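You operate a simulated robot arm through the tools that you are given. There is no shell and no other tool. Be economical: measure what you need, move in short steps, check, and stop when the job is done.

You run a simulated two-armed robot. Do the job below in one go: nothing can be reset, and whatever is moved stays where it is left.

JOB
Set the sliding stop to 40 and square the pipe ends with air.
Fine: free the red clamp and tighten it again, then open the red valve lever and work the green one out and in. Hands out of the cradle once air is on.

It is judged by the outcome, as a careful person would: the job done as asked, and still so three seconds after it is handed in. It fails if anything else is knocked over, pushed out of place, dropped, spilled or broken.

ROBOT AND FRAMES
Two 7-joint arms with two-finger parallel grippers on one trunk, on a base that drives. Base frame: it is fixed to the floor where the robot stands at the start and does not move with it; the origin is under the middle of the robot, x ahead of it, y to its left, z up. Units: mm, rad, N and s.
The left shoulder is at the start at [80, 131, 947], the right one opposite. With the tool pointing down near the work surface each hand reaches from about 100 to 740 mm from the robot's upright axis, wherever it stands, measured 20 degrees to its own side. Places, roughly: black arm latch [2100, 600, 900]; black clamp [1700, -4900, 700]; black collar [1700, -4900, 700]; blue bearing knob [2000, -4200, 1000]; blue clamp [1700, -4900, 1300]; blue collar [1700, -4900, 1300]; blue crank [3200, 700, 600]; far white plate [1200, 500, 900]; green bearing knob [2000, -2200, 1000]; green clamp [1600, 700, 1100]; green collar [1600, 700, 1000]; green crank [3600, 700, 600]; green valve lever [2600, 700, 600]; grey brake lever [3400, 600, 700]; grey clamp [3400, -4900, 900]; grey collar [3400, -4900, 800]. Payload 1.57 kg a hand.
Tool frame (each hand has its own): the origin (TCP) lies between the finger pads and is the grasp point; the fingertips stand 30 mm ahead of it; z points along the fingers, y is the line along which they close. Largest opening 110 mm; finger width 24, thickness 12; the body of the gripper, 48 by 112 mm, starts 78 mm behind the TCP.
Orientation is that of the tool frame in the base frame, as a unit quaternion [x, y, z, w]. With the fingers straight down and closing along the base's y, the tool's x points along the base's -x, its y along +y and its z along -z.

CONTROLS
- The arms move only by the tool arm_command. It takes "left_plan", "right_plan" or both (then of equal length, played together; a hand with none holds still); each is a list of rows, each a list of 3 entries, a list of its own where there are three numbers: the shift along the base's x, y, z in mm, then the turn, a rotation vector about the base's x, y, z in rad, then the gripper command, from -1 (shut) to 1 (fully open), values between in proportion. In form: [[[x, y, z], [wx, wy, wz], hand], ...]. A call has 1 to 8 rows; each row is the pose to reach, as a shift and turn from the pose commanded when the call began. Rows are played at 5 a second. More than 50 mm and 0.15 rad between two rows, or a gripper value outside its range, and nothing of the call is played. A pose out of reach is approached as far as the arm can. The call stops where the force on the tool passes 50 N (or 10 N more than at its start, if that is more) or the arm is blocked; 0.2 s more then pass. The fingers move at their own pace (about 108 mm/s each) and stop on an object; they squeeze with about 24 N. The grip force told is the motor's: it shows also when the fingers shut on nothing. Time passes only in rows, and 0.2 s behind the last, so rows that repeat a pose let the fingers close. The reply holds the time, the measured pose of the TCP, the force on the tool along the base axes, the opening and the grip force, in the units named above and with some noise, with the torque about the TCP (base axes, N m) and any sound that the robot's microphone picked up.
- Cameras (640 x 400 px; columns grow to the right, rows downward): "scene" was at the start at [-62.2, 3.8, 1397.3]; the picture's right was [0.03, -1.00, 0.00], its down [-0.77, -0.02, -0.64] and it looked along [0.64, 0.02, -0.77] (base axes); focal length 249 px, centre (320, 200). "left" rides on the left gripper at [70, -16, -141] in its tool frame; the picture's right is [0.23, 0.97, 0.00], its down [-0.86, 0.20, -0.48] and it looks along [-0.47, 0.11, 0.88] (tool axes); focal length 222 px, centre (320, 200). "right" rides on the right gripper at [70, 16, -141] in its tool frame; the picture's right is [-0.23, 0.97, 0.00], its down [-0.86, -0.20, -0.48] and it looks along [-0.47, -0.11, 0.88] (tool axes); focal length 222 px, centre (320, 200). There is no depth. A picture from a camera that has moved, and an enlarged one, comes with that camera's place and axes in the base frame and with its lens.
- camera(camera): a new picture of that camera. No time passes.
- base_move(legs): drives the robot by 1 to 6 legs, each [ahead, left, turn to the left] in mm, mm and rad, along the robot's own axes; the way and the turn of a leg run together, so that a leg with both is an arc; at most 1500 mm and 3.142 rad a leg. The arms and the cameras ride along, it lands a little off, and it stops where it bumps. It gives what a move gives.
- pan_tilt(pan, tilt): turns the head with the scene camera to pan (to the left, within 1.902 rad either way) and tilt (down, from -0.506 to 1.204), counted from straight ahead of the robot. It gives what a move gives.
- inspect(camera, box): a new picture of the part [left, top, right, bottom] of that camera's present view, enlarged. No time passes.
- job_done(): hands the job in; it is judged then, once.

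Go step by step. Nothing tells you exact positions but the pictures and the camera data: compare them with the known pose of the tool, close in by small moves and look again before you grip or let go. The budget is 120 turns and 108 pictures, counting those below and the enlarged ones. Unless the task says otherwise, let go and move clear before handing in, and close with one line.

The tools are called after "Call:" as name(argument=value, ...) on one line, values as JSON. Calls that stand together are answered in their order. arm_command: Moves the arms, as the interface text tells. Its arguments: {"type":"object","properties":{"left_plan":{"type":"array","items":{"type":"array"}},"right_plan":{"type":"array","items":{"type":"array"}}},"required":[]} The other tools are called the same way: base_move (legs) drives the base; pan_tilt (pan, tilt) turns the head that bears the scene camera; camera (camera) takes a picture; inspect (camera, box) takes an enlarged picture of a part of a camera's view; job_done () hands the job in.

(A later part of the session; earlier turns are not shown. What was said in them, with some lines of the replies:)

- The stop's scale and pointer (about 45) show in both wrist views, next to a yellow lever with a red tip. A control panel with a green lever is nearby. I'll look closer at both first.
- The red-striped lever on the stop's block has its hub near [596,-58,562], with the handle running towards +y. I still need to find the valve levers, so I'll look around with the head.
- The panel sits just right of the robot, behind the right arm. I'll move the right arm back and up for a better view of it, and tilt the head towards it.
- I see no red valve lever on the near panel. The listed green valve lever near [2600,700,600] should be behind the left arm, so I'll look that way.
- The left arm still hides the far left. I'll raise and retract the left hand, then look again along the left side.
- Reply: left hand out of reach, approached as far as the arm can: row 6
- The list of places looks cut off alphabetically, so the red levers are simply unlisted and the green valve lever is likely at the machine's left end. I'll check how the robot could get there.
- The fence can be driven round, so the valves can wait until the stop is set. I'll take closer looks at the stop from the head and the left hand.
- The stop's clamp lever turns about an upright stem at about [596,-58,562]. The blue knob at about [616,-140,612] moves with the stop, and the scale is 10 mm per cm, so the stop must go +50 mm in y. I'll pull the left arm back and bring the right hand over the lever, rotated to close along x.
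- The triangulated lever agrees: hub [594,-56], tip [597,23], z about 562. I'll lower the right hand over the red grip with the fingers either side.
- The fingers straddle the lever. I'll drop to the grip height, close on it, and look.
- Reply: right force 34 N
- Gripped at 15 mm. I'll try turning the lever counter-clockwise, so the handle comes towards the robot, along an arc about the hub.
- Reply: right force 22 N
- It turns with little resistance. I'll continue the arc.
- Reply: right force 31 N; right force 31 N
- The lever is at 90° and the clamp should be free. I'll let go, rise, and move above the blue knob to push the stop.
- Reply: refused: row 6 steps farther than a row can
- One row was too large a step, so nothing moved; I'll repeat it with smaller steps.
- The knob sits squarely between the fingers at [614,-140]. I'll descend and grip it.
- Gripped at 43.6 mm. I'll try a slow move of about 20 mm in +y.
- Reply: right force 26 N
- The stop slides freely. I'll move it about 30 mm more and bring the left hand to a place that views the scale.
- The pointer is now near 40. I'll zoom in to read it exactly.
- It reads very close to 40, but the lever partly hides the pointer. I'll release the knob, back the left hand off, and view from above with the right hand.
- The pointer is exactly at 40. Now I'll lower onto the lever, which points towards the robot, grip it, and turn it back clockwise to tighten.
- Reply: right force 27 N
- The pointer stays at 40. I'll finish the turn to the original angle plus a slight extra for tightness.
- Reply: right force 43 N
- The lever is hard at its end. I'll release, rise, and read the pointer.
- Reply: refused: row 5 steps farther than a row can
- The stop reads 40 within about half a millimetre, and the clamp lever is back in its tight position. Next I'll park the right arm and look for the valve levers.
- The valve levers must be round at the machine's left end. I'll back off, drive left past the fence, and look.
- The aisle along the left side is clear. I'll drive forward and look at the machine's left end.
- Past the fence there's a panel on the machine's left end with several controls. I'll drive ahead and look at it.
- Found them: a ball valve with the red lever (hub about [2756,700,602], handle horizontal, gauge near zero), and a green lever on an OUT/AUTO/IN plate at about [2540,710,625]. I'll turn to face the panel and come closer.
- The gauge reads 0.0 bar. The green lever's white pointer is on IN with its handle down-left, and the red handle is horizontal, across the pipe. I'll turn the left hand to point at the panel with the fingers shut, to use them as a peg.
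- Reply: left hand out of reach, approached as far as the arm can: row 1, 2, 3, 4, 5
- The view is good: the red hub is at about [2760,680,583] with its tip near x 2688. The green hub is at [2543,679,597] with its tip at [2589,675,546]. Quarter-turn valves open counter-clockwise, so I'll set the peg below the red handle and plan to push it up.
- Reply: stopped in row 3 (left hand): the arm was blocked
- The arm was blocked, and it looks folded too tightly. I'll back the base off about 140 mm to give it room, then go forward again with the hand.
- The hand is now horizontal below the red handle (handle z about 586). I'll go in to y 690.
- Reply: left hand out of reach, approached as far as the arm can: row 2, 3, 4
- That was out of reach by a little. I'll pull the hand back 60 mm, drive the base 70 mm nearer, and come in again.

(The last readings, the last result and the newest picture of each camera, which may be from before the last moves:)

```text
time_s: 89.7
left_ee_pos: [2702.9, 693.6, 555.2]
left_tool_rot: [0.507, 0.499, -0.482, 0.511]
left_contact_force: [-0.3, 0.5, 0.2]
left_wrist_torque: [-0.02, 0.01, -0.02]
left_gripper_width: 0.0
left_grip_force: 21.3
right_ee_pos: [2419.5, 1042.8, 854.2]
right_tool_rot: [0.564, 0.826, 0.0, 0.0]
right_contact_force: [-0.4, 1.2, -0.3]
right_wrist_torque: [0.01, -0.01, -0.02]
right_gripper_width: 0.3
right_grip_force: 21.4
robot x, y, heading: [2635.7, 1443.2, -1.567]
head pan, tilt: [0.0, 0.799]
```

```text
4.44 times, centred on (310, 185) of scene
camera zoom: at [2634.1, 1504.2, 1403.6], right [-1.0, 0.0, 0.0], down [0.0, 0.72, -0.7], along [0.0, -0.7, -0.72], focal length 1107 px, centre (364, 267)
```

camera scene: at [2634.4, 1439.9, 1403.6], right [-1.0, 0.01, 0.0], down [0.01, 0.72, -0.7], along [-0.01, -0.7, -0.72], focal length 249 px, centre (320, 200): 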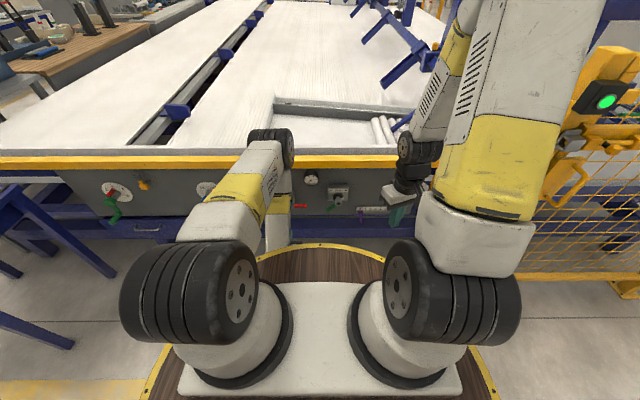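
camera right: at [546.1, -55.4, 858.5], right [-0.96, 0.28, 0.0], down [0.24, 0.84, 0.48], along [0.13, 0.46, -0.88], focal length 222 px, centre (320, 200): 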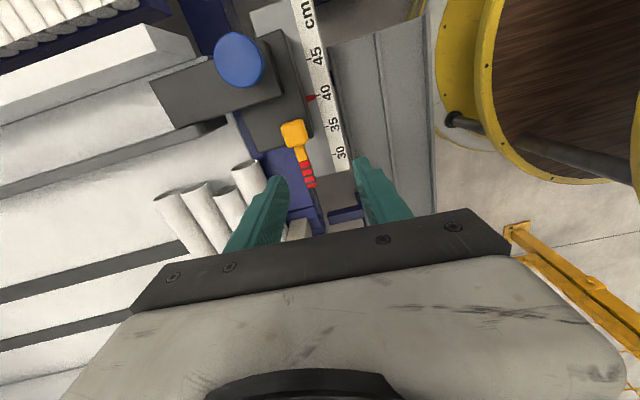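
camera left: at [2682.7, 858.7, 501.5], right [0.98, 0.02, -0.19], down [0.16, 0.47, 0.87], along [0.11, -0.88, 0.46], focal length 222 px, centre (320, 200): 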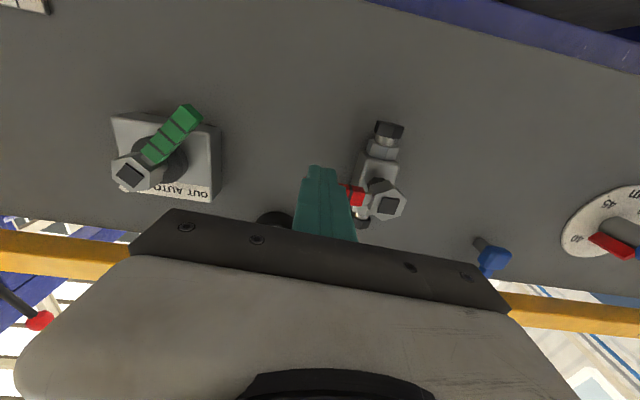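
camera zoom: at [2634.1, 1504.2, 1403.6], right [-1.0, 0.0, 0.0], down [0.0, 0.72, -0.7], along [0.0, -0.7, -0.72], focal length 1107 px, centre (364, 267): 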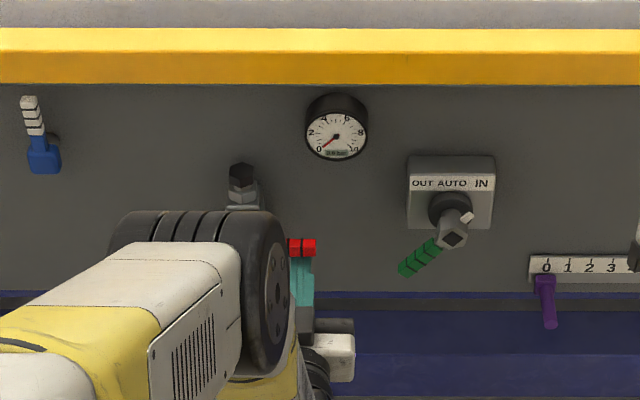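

Peg is just under the handle. I'll push up gently as a test.

Call:
arm_command(left_plan=[[[1, 0, 9], [0, 0, 0], -1], [[-1, 0, 18], [0, 0, 0], -1], [[-2, 0, 27], [0, 0, 0], -1]])

Call:
camera(camera="left")

```text
time_s: 90.5
left_ee_pos: [2699.9, 693.8, 583.1]
left_tool_rot: [0.505, 0.5, -0.483, 0.511]
left_contact_force: [1.1, -0.1, -0.4]
left_wrist_torque: [0.01, 0.01, 0.01]
left_gripper_width: 0.2
left_grip_force: 20.9
right_ee_pos: [2418.6, 1042.1, 853.9]
right_tool_rot: [0.564, 0.826, 0.0, 0.001]
right_contact_force: [0.4, -0.2, 0.6]
right_wrist_torque: [-0.02, 0.04, -0.02]
right_gripper_width: 0.0
right_grip_force: 21.1
robot x, y, heading: [2632.8, 1445.9, -1.57]
head pan, tilt: [0.0, 0.799]
```

```text
39 pictures are left
camera left: at [2684.4, 835.3, 513.3], right [0.98, 0.02, -0.19], down [0.16, 0.47, 0.87], along [0.11, -0.88, 0.46], focal length 222 px, centre (320, 200)
```

left: 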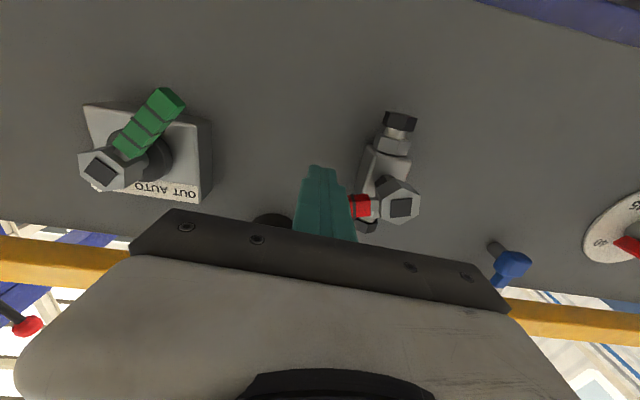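

Call:
inspect(camera="scene", box=[270, 160, 350, 210])

```text
8.00 times, centred on (310, 185) of scene
camera zoom: at [2634.2, 1504.1, 1403.6], right [-1.0, 0.0, 0.0], down [0.0, 0.72, -0.7], along [0.0, -0.7, -0.72], focal length 1992 px, centre (400, 320)
```

zoom: 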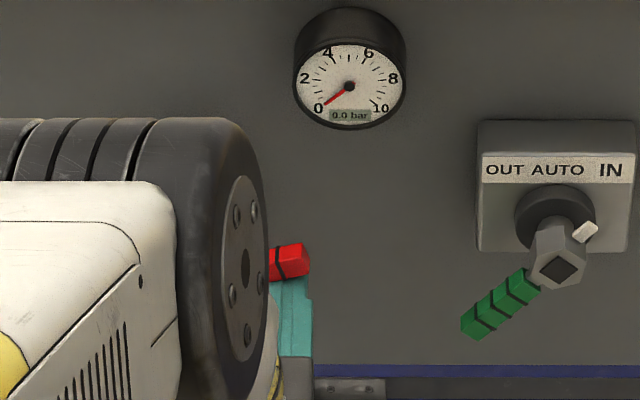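

The handle is rising easily, so up is the right direction. I'll follow the arc round to vertical.

Call:
arm_command(left_plan=[[[1, 0, 9], [0, 0, 0], -1], [[2, 0, 17], [0, 0, 0], -1], [[9, 0, 33], [0, 0, 0], -1], [[20, 0, 47], [0, 0, 0], -1], [[31, 0, 54], [0, 0, 0], -1], [[40, 0, 58], [0, 0, 0], -1], [[44, 0, 58], [0, 0, 0], -1]])

Call:
inspect(camera="scene", box=[240, 140, 380, 230])

Call:
camera(camera="left")

```text
time_s: 92.1
left_ee_pos: [2745.1, 692.7, 639.9]
left_tool_rot: [0.506, 0.499, -0.483, 0.511]
left_contact_force: [0.0, 0.5, -0.1]
left_wrist_torque: [0.01, -0.02, -0.02]
left_gripper_width: 0.1
left_grip_force: 21.2
right_ee_pos: [2419.7, 1043.1, 853.0]
right_tool_rot: [0.565, 0.825, 0.0, 0.001]
right_contact_force: [0.6, 0.4, -0.6]
right_wrist_torque: [0.02, -0.01, 0.06]
right_gripper_width: 0.4
right_grip_force: 20.7
robot x, y, heading: [2631.7, 1446.6, -1.566]
head pan, tilt: [0.0, 0.799]
```

```text
4.44 times, centred on (310, 185) of scene
camera zoom: at [2634.1, 1504.1, 1403.6], right [-1.0, 0.0, 0.0], down [0.0, 0.72, -0.7], along [0.0, -0.7, -0.72], focal length 1107 px, centre (364, 267)
```

zoom: 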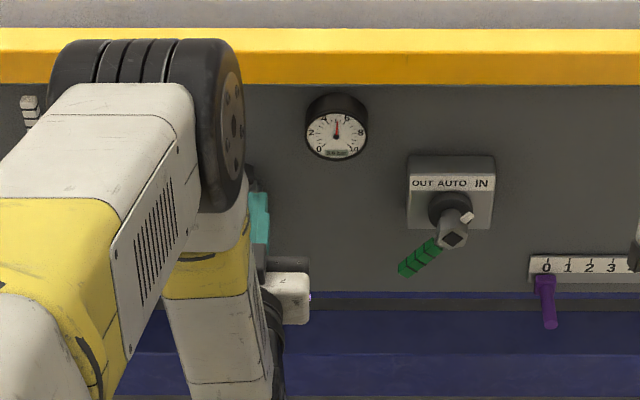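

```text
36 pictures are left
camera left: at [2728.8, 834.8, 571.9], right [0.98, 0.02, -0.19], down [0.16, 0.47, 0.87], along [0.11, -0.88, 0.46], focal length 222 px, centre (320, 200)
```

left: 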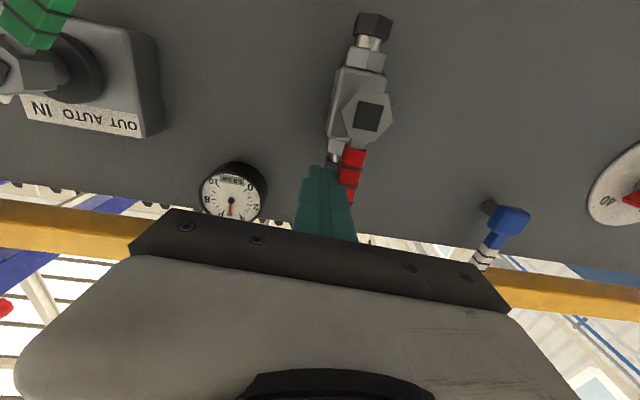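

The gauge has risen, so air is on. I'll nudge a bit further to make sure the lever is fully against its stop, then check.

Call:
arm_command(left_plan=[[[3, 0, 0], [0, 0, 0], -1], [[6, 0, 0], [0, 0, 0], -1], [[9, 0, 0], [0, 0, 0], -1]])

Call:
inspect(camera="left", box=[180, 0, 420, 240])

```text
time_s: 92.9
left_ee_pos: [2746.6, 693.6, 639.1]
left_tool_rot: [0.509, 0.497, -0.487, 0.507]
left_contact_force: [-32.6, 2.0, 0.6]
left_wrist_torque: [0.01, 0.35, -0.64]
left_gripper_width: 0.0
left_grip_force: 21.7
right_ee_pos: [2417.2, 1043.2, 852.8]
right_tool_rot: [0.564, 0.826, -0.001, 0.0]
right_contact_force: [-0.4, 0.1, -0.1]
right_wrist_torque: [-0.01, 0.01, 0.0]
right_gripper_width: 0.2
right_grip_force: 20.9
robot x, y, heading: [2634.2, 1447.3, -1.57]
head pan, tilt: [0.0, 0.799]
```

```text
1.67 times, centred on (300, 120) of left
camera zoom: at [2731.6, 835.0, 571.8], right [0.98, 0.01, -0.2], down [0.17, 0.47, 0.87], along [0.1, -0.88, 0.46], focal length 370 px, centre (353, 333)
```

zoom: 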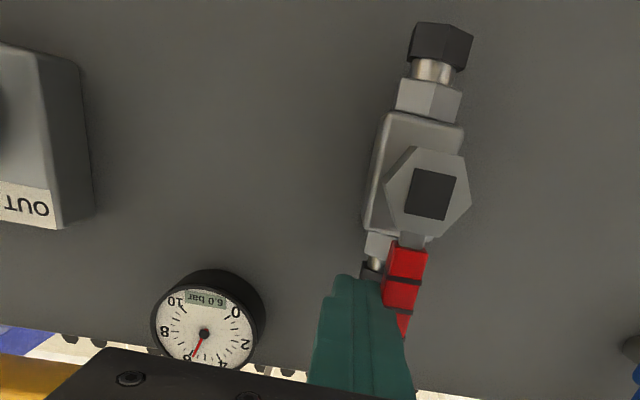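

The red valve is open at its stop and the gauge reads 6.0 bar. I'll back the hand off, shift the base 110 mm towards -x, and set up beside the green lever.

Call:
arm_command(left_plan=[[[-12, 0, 0], [0, 0, 0], -1], [[-14, 40, 0], [0, 0, 0], -1], [[-14, 80, 0], [0, 0, 0], -1], [[-14, 100, -20], [0, 0, 0], -1]])

Call:
base_move(legs=[[0, -110, 0]])

Call:
camera(camera="left")

```text
time_s: 93.9
left_ee_pos: [2740.2, 794.6, 619.9]
left_tool_rot: [0.506, 0.499, -0.484, 0.51]
left_contact_force: [0.2, -1.1, -0.2]
left_wrist_torque: [-0.02, -0.02, -0.01]
left_gripper_width: 0.0
left_grip_force: 21.8
right_ee_pos: [2420.6, 1043.5, 853.9]
right_tool_rot: [0.564, 0.826, 0.0, 0.0]
right_contact_force: [-0.6, -0.8, -0.1]
right_wrist_torque: [0.03, -0.02, 0.01]
right_gripper_width: 0.3
right_grip_force: 20.6
robot x, y, heading: [2636.2, 1443.1, -1.567]
head pan, tilt: [0.0, 0.799]
```

```text
time_s: 95.0
left_ee_pos: [2628.8, 794.1, 619.7]
left_tool_rot: [0.507, 0.499, -0.484, 0.51]
left_contact_force: [-0.2, 0.2, -0.2]
left_wrist_torque: [-0.01, 0.0, -0.01]
left_gripper_width: 0.0
left_grip_force: 21.5
right_ee_pos: [2309.5, 1042.2, 853.6]
right_tool_rot: [0.564, 0.826, 0.0, -0.001]
right_contact_force: [0.1, -0.8, 0.1]
right_wrist_torque: [-0.02, -0.01, -0.01]
right_gripper_width: 0.0
right_grip_force: 20.7
robot x, y, heading: [2527.6, 1442.4, -1.568]
head pan, tilt: [0.0, 0.799]
```

```text
34 pictures are left
camera left: at [2613.1, 934.9, 551.0], right [0.98, 0.02, -0.19], down [0.16, 0.47, 0.87], along [0.11, -0.88, 0.46], focal length 222 px, centre (320, 200)
```

left: 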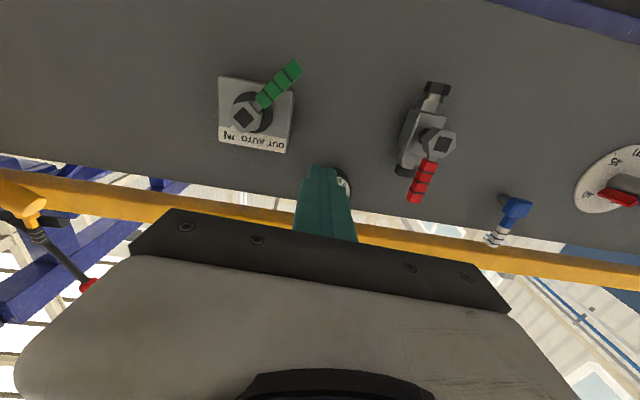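

Positions confirmed: green hub [2544,679,599], tip [2592,675,543]. I'll bring the peg to the +x side of the handle.

Call:
arm_command(left_plan=[[[-11, 0, -18], [0, 0, 0], -1], [[-21, 0, -36], [0, 0, 0], -1], [[-21, -45, -36], [0, 0, 0], -1], [[-21, -85, -36], [0, 0, 0], -1], [[-21, -99, -36], [0, 0, 0], -1]])

Call:
camera(camera="left")

Call:
inspect(camera="scene", box=[240, 140, 380, 230])

```text
time_s: 96.2
left_ee_pos: [2609.2, 693.9, 582.9]
left_tool_rot: [0.507, 0.499, -0.483, 0.51]
left_contact_force: [-0.9, 0.0, -0.9]
left_wrist_torque: [0.01, -0.02, 0.03]
left_gripper_width: 0.0
left_grip_force: 21.2
right_ee_pos: [2309.1, 1042.7, 853.8]
right_tool_rot: [0.564, 0.825, 0.0, 0.0]
right_contact_force: [-0.2, 0.1, 0.0]
right_wrist_torque: [-0.01, 0.01, 0.0]
right_gripper_width: 0.0
right_grip_force: 20.8
robot x, y, heading: [2525.6, 1443.3, -1.571]
head pan, tilt: [0.0, 0.799]
```

```text
33 pictures are left
camera left: at [2593.8, 836.1, 514.3], right [0.98, 0.02, -0.19], down [0.16, 0.47, 0.87], along [0.11, -0.88, 0.46], focal length 222 px, centre (320, 200)
```

left: 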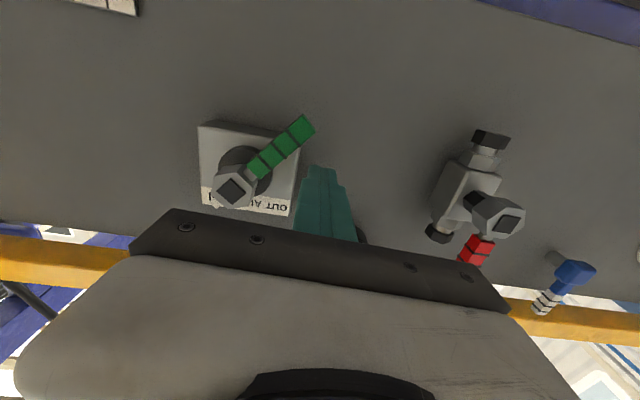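

```text
4.44 times, centred on (310, 185) of scene
camera zoom: at [2525.6, 1503.9, 1403.6], right [-1.0, 0.0, 0.0], down [0.0, 0.72, -0.7], along [0.0, -0.7, -0.72], focal length 1107 px, centre (364, 267)
```

zoom: 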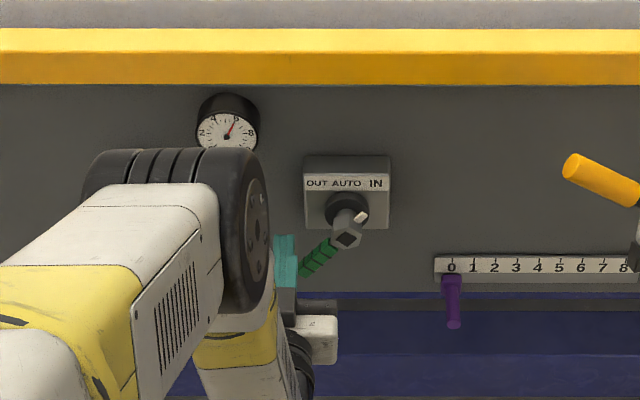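

The peg is in place beside the handle. I'll sweep it along the arc through the bottom to OUT.

Call:
arm_command(left_plan=[[[-8, 0, -6], [0, 0, 0], -1], [[-16, 0, -11], [0, 0, 0], -1], [[-25, 0, -24], [0, 0, 0], -1], [[-38, 0, -34], [0, 0, 0], -1], [[-54, 0, -40], [0, 0, 0], -1], [[-71, 0, -41], [0, 0, 0], -1], [[-86, 0, -38], [0, 0, 0], -1], [[-90, 0, -36], [0, 0, 0], -1]])

Call:
camera(camera="left")

Call:
inspect(camera="scene", box=[240, 140, 380, 230])

```text
time_s: 98.0
left_ee_pos: [2538.3, 694.0, 558.0]
left_tool_rot: [0.506, 0.5, -0.482, 0.511]
left_contact_force: [15.9, 6.4, -2.8]
left_wrist_torque: [0.0, 0.09, 0.14]
left_gripper_width: 0.0
left_grip_force: 20.8
left hand out of reach, approached as far as the arm can: row 5, 6, 7, 8
right_ee_pos: [2310.2, 1043.3, 853.7]
right_tool_rot: [0.565, 0.825, 0.0, -0.001]
right_contact_force: [-0.2, -1.3, -0.5]
right_wrist_torque: [-0.01, 0.03, 0.02]
right_gripper_width: 0.0
right_grip_force: 20.9
robot x, y, heading: [2527.7, 1441.5, -1.571]
head pan, tilt: [0.0, 0.799]
```

```text
31 pictures are left
camera left: at [2520.9, 835.9, 488.9], right [0.98, 0.02, -0.19], down [0.16, 0.47, 0.87], along [0.11, -0.88, 0.46], focal length 222 px, centre (320, 200)
```

left: 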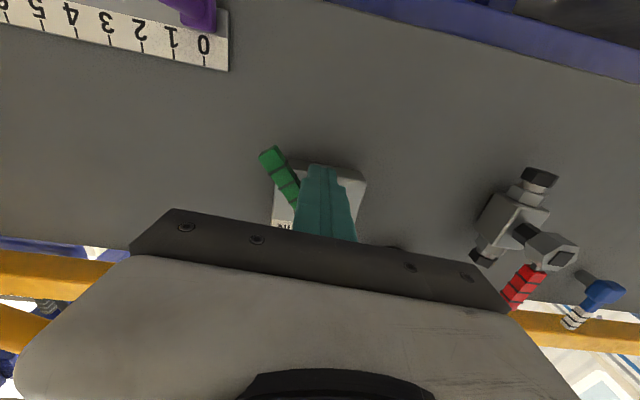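

```text
4.44 times, centred on (310, 185) of scene
camera zoom: at [2526.0, 1504.0, 1403.6], right [-1.0, 0.0, 0.0], down [0.0, 0.72, -0.7], along [0.0, -0.7, -0.72], focal length 1107 px, centre (364, 267)
```

zoom: 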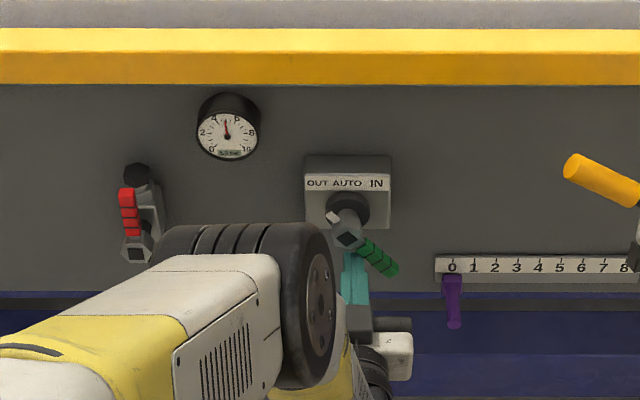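

The lever has swung to the mirrored position, so the pointer is on OUT. I'll back off slightly, wait a moment for the squarer to travel, and check.

Call:
arm_command(left_plan=[[[0, 0, 0], [0, 0, 0], -1], [[5, 0, 0], [0, 0, 0], -1], [[10, 0, 0], [0, 0, 0], -1], [[10, 0, 0], [0, 0, 0], -1], [[10, 0, 0], [0, 0, 0], -1], [[10, 0, 0], [0, 0, 0], -1], [[10, 0, 0], [0, 0, 0], -1], [[10, 0, 0], [0, 0, 0], -1]])

Call:
inspect(camera="scene", box=[270, 155, 350, 205])

Call:
inspect(camera="scene", box=[240, 60, 640, 230])

```text
time_s: 99.8
left_ee_pos: [2546.8, 695.0, 558.9]
left_tool_rot: [0.507, 0.499, -0.483, 0.511]
left_contact_force: [0.2, 0.0, 0.4]
left_wrist_torque: [0.0, 0.02, -0.01]
left_gripper_width: 0.0
left_grip_force: 21.6
right_ee_pos: [2309.9, 1043.4, 853.3]
right_tool_rot: [0.564, 0.826, 0.0, 0.0]
right_contact_force: [-0.7, 0.7, 0.5]
right_wrist_torque: [0.01, 0.01, 0.0]
right_gripper_width: 0.0
right_grip_force: 21.3
robot x, y, heading: [2522.9, 1441.9, -1.571]
head pan, tilt: [0.0, 0.799]
```

```text
8.00 times, centred on (310, 180) of scene
camera zoom: at [2525.6, 1503.9, 1403.6], right [-1.0, 0.0, 0.0], down [0.0, 0.72, -0.7], along [0.0, -0.7, -0.72], focal length 1992 px, centre (400, 360)
```

zoom: 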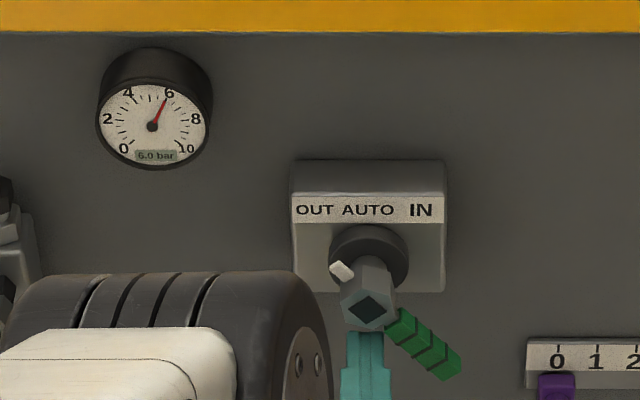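

```text
1.60 times, centred on (440, 145) of scene
camera zoom: at [2525.6, 1503.9, 1403.6], right [-1.0, 0.0, 0.0], down [0.0, 0.72, -0.7], along [0.0, -0.7, -0.72], focal length 398 px, centre (128, 288)
```

zoom: 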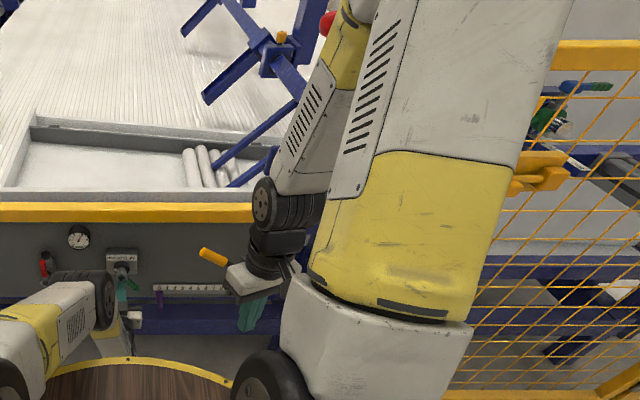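

The gauge dipped and is back at 6.0 bar with the pointer on OUT, so the stroke was made. I'll back out and move round to the other side of the handle to push it back to IN, with the base a little closer for reach.

Call:
arm_command(left_plan=[[[2, 40, 0], [0, 0, 0], -1], [[2, 80, 0], [0, 0, 0], -1], [[2, 125, 10], [0, 0, 0], -1], [[-30, 130, 25], [0, 0, 0], -1]])

Call:
base_move(legs=[[50, -45, 0]])

Call:
camera(camera="left")

```text
time_s: 100.8
left_ee_pos: [2516.9, 821.7, 585.9]
left_tool_rot: [0.506, 0.499, -0.483, 0.511]
left_contact_force: [-0.2, 0.7, 0.2]
left_wrist_torque: [0.02, -0.03, 0.01]
left_gripper_width: 0.2
left_grip_force: 21.2
right_ee_pos: [2309.0, 1043.1, 853.3]
right_tool_rot: [0.564, 0.826, 0.0, 0.0]
right_contact_force: [-0.6, -0.6, 1.1]
right_wrist_torque: [0.0, 0.02, 0.04]
right_gripper_width: 0.0
right_grip_force: 21.3
robot x, y, heading: [2530.8, 1445.5, -1.571]
head pan, tilt: [0.0, 0.799]
```

```text
time_s: 101.8
left_ee_pos: [2473.7, 772.1, 586.5]
left_tool_rot: [0.507, 0.499, -0.484, 0.51]
left_contact_force: [-0.4, 0.2, -0.4]
left_wrist_torque: [-0.01, 0.0, 0.06]
left_gripper_width: 0.0
left_grip_force: 21.7
right_ee_pos: [2264.9, 993.1, 852.6]
right_tool_rot: [0.564, 0.826, 0.0, 0.0]
right_contact_force: [0.9, 0.4, -0.3]
right_wrist_torque: [0.01, -0.01, 0.03]
right_gripper_width: 0.0
right_grip_force: 20.8
robot x, y, heading: [2480.6, 1394.4, -1.571]
head pan, tilt: [0.0, 0.799]
```

```text
27 pictures are left
camera left: at [2456.6, 913.6, 516.9], right [0.98, 0.02, -0.19], down [0.16, 0.47, 0.87], along [0.11, -0.88, 0.46], focal length 222 px, centre (320, 200)
```

left: 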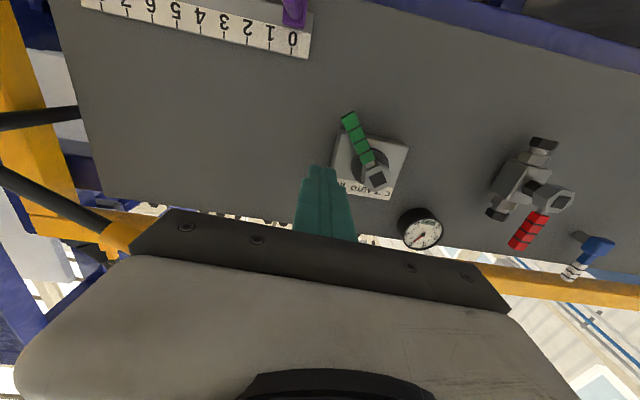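

Call:
arm_command(left_plan=[[[0, -40, 0], [0, 0, 0], -1], [[0, -78, 0], [0, 0, 0], -1], [[19, -78, -15], [0, 0, 0], -1], [[28, -78, -28], [0, 0, 0], -1], [[41, -78, -38], [0, 0, 0], -1], [[57, -78, -44], [0, 0, 0], -1], [[74, -78, -45], [0, 0, 0], -1], [[89, -78, -41], [0, 0, 0], -1]])

Call:
camera(camera="left")

Call:
inspect(camera="scene", box=[220, 150, 380, 250])

```text
time_s: 103.7
left_ee_pos: [2562.7, 693.7, 544.3]
left_tool_rot: [0.508, 0.499, -0.483, 0.509]
left_contact_force: [-5.1, -6.5, -5.3]
left_wrist_torque: [0.2, 0.0, -0.23]
left_gripper_width: 0.1
left_grip_force: 21.4
right_ee_pos: [2264.5, 993.0, 853.8]
right_tool_rot: [0.565, 0.825, -0.001, 0.0]
right_contact_force: [0.4, 0.2, 0.1]
right_wrist_torque: [-0.04, 0.01, -0.01]
right_gripper_width: 0.1
right_grip_force: 21.4
robot x, y, heading: [2479.1, 1394.4, -1.569]
head pan, tilt: [0.0, 0.799]
```

```text
26 pictures are left
camera left: at [2545.8, 835.8, 475.9], right [0.98, 0.02, -0.19], down [0.16, 0.47, 0.87], along [0.11, -0.88, 0.46], focal length 222 px, centre (320, 200)
```

left: 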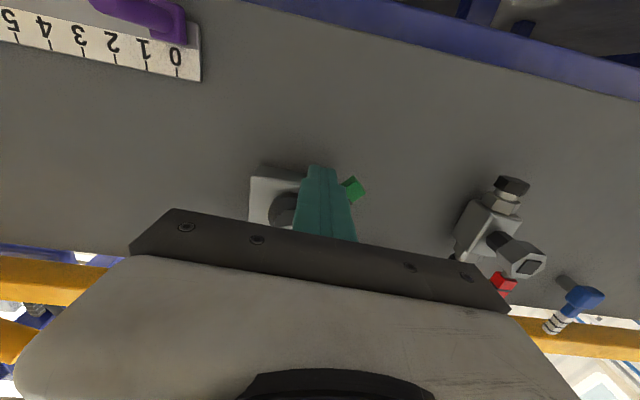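

```text
4.00 times, centred on (300, 200) of scene
camera zoom: at [2480.5, 1453.8, 1403.6], right [-1.0, 0.0, 0.0], down [0.0, 0.72, -0.7], along [0.0, -0.7, -0.72], focal length 996 px, centre (400, 200)
```

zoom: 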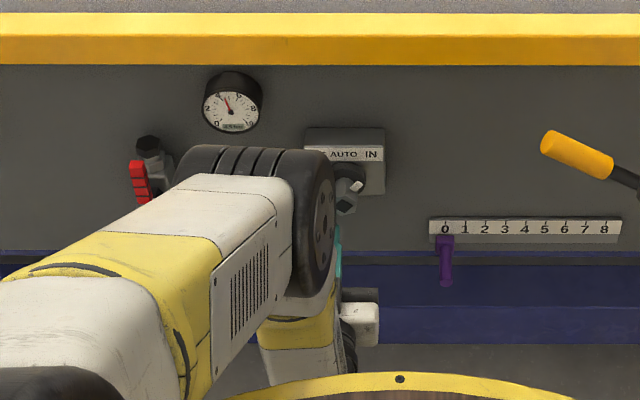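

The pointer is back towards IN and the gauge dipped again. A small further nudge to the end, then back out.

Call:
arm_command(left_plan=[[[4, 0, 2], [0, 0, 0], -1], [[7, 0, 4], [0, 0, 0], -1], [[10, 0, 7], [0, 0, 0], -1]])

Call:
arm_command(left_plan=[[[-15, 0, -8], [0, 0, 0], -1], [[-15, 45, -8], [0, 0, 0], -1], [[-15, 90, -8], [0, 0, 0], -1], [[-15, 135, 0], [0, 0, 0], -1]])

Call:
inspect(camera="left", box=[180, 40, 480, 240])

Call:
inspect(camera="scene", box=[220, 150, 380, 250])

```text
time_s: 104.3
left_ee_pos: [2562.1, 696.2, 545.4]
left_tool_rot: [0.512, 0.499, -0.485, 0.504]
left_contact_force: [-3.8, -2.0, -3.5]
left_wrist_torque: [0.07, 0.02, -0.07]
left_gripper_width: 0.0
left_grip_force: 21.3
right_ee_pos: [2263.9, 991.8, 853.9]
right_tool_rot: [0.566, 0.825, 0.0, 0.0]
right_contact_force: [-0.5, -1.3, -0.1]
right_wrist_torque: [0.01, 0.01, 0.0]
right_gripper_width: 0.1
right_grip_force: 21.2
robot x, y, heading: [2476.5, 1394.5, -1.57]
head pan, tilt: [0.0, 0.799]
stopped in row 3 (left hand): the force on the tool passed its limit at 54 N (the readings are from after the stop); the commanded pose is now the measured one
```

```text
time_s: 105.3
left_ee_pos: [2548.2, 829.8, 546.4]
left_tool_rot: [0.51, 0.5, -0.484, 0.506]
left_contact_force: [0.2, 0.6, 0.1]
left_wrist_torque: [0.02, -0.05, -0.01]
left_gripper_width: 0.1
left_grip_force: 20.9
right_ee_pos: [2264.1, 993.3, 853.8]
right_tool_rot: [0.565, 0.825, 0.001, -0.001]
right_contact_force: [-0.7, -0.1, 0.0]
right_wrist_torque: [0.03, 0.0, -0.01]
right_gripper_width: 0.0
right_grip_force: 21.2
robot x, y, heading: [2480.0, 1395.0, -1.574]
head pan, tilt: [0.0, 0.799]
```

```text
2.00 times, centred on (330, 140) of left
camera zoom: at [2533.4, 970.9, 478.7], right [0.98, 0.01, -0.2], down [0.17, 0.46, 0.87], along [0.1, -0.89, 0.45], focal length 444 px, centre (300, 320)
```

zoom: 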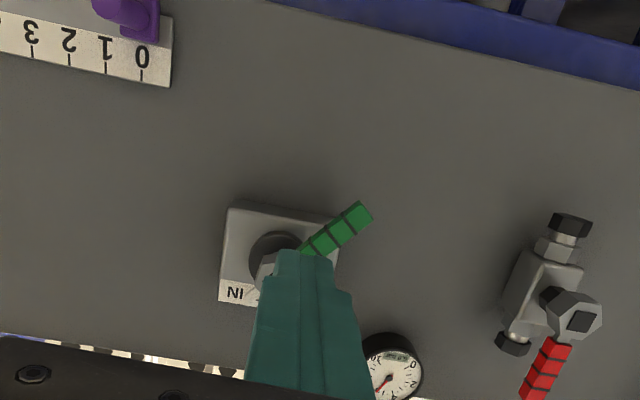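

```text
4.00 times, centred on (300, 200) of scene
camera zoom: at [2480.5, 1453.8, 1403.6], right [-1.0, 0.0, 0.0], down [0.0, 0.72, -0.7], along [0.0, -0.7, -0.72], focal length 996 px, centre (400, 200)
```

zoom: 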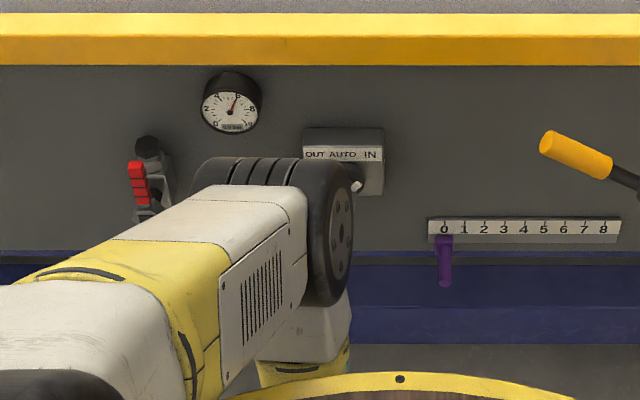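

The lever is hard at IN, the gauge is back near 6 bar, and the red lever is still open. I'll fold the hand back, drive round to the front, and check that the pipes are squared and the stop still reads 40.

Call:
arm_command(left_plan=[[[30, 20, 20], [0.1, 0, 0], -1], [[60, 35, 45], [0.22, 0, 0], -1], [[90, 45, 75], [0.34, 0, 0], -1], [[110, 55, 110], [0.46, 0, 0], -1]])

Call:
base_move(legs=[[-410, 0, 0], [0, 0, 1.572], [-1500, 0, 0], [-1500, 0, 0], [-450, 0, 0]])

```text
time_s: 106.3
left_ee_pos: [2659.2, 885.1, 655.3]
left_tool_rot: [0.614, 0.597, -0.357, 0.373]
left_contact_force: [-0.7, -0.6, 0.8]
left_wrist_torque: [-0.02, 0.01, -0.02]
left_gripper_width: 0.1
left_grip_force: 21.3
right_ee_pos: [2264.6, 993.5, 852.6]
right_tool_rot: [0.565, 0.825, 0.0, 0.0]
right_contact_force: [-0.2, 0.0, 0.0]
right_wrist_torque: [-0.02, -0.02, 0.02]
right_gripper_width: 0.1
right_grip_force: 20.8
robot x, y, heading: [2481.4, 1395.0, -1.566]
head pan, tilt: [0.0, 0.799]
```

```text
time_s: 129.0
left_ee_pos: [-457.8, 1995.6, 657.3]
left_tool_rot: [0.014, 0.855, 0.01, 0.518]
left_contact_force: [-0.5, 0.8, 0.1]
left_wrist_torque: [0.0, 0.02, 0.05]
left_gripper_width: 0.0
left_grip_force: 21.4
right_ee_pos: [-567.9, 1600.9, 853.5]
right_tool_rot: [-0.182, 0.983, 0.0, 0.0]
right_contact_force: [-0.3, -0.4, -0.4]
right_wrist_torque: [0.01, 0.0, 0.01]
right_gripper_width: 0.0
right_grip_force: 21.2
robot x, y, heading: [-964.7, 1820.6, -0.004]
head pan, tilt: [0.0, 0.799]
```

Call:
base_move(legs=[[0, -1500, 0], [0, -300, 0], [600, 0, 0]])

Call:
pan_tilt(pan=0.1, tilt=0.6)

Call:
inspect(camera="scene", box=[200, 90, 440, 240])

```text
time_s: 141.1
left_ee_pos: [127.7, 172.8, 656.7]
left_tool_rot: [0.017, 0.855, 0.009, 0.518]
left_contact_force: [0.3, -0.2, 0.2]
left_wrist_torque: [0.05, -0.02, -0.05]
left_gripper_width: 0.1
left_grip_force: 21.4
right_ee_pos: [13.5, -221.5, 852.8]
right_tool_rot: [-0.179, 0.984, 0.0, 0.0]
right_contact_force: [-0.2, 0.1, 0.3]
right_wrist_torque: [-0.01, 0.03, -0.01]
right_gripper_width: 0.0
right_grip_force: 21.4
robot x, y, heading: [-381.4, -3.0, -0.01]
head pan, tilt: [0.0, 0.799]
```

```text
time_s: 141.8
left_ee_pos: [127.7, 172.2, 656.6]
left_tool_rot: [0.017, 0.855, 0.009, 0.519]
left_contact_force: [0.3, 0.0, 0.3]
left_wrist_torque: [0.02, 0.0, -0.01]
left_gripper_width: 0.0
left_grip_force: 20.9
right_ee_pos: [14.0, -220.2, 854.6]
right_tool_rot: [-0.178, 0.984, 0.0, 0.0]
right_contact_force: [-0.1, 0.0, -0.4]
right_wrist_torque: [0.0, -0.01, 0.0]
right_gripper_width: 0.0
right_grip_force: 21.6
robot x, y, heading: [-385.3, -2.6, -0.008]
head pan, tilt: [0.099, 0.6]
```

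```text
2.67 times, centred on (320, 165) of scene
camera zoom: at [-434.9, 9.9, 1420.4], right [0.09, -1.0, 0.0], down [-0.56, -0.05, -0.82], along [0.82, 0.07, -0.57], focal length 664 px, centre (320, 293)
```

zoom: 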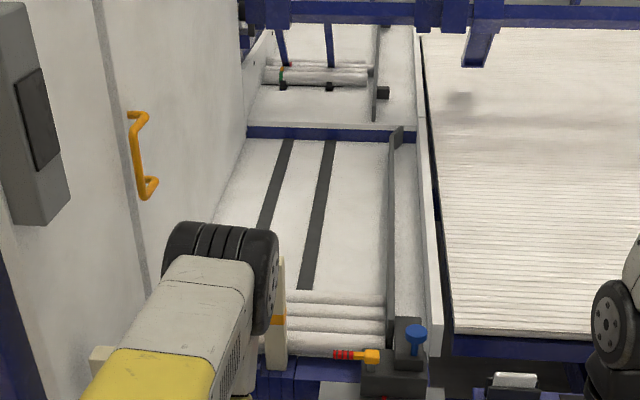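

The pipes are now up against the stop. I'll zoom on the ends and the scale.

Call:
inspect(camera="scene", box=[290, 190, 390, 255])

Call:
inspect(camera="left", box=[0, 0, 640, 400])

```text
6.15 times, centred on (340, 222) of scene
camera zoom: at [-434.9, 9.9, 1420.4], right [0.09, -1.0, 0.0], down [-0.56, -0.05, -0.82], along [0.82, 0.07, -0.57], focal length 1532 px, centre (197, 62)
```

zoom: 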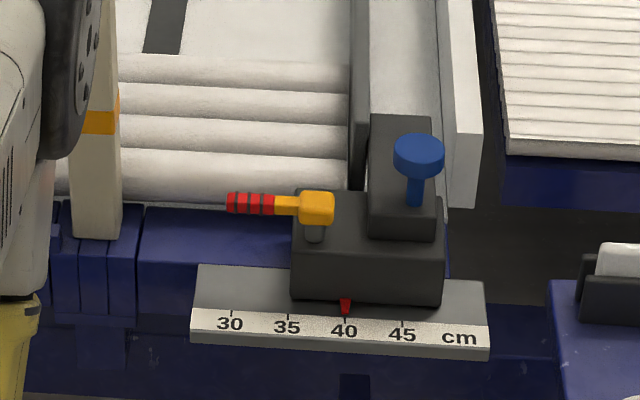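

```text
1.00 times, centred on (320, 200) of left (not enlarged: the box is as wide or as high as the picture)
camera zoom: at [-30.1, 158.9, 659.6], right [-0.09, 0.98, -0.17], down [-0.02, 0.17, 0.99], along [1.0, 0.09, 0.01], focal length 222 px, centre (320, 200)
```

zoom: 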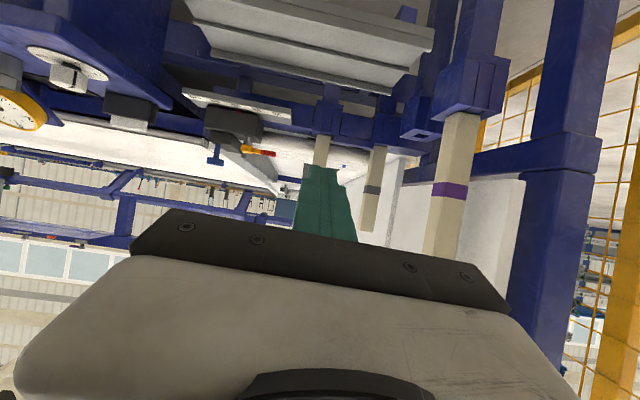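

All four pipe ends are flush against the stop, the pointer is at 40, the clamp is tight, air is on and the hands are clear. I'm handing in now.

Call:
job_done()

```text
The job is handed in.
```

The job is done and handed in: the stop is set at 40 with the red clamp tightened, all four pipe ends are square against it, the red valve is open at 6 bar, and the green lever has been worked to OUT and back to IN.
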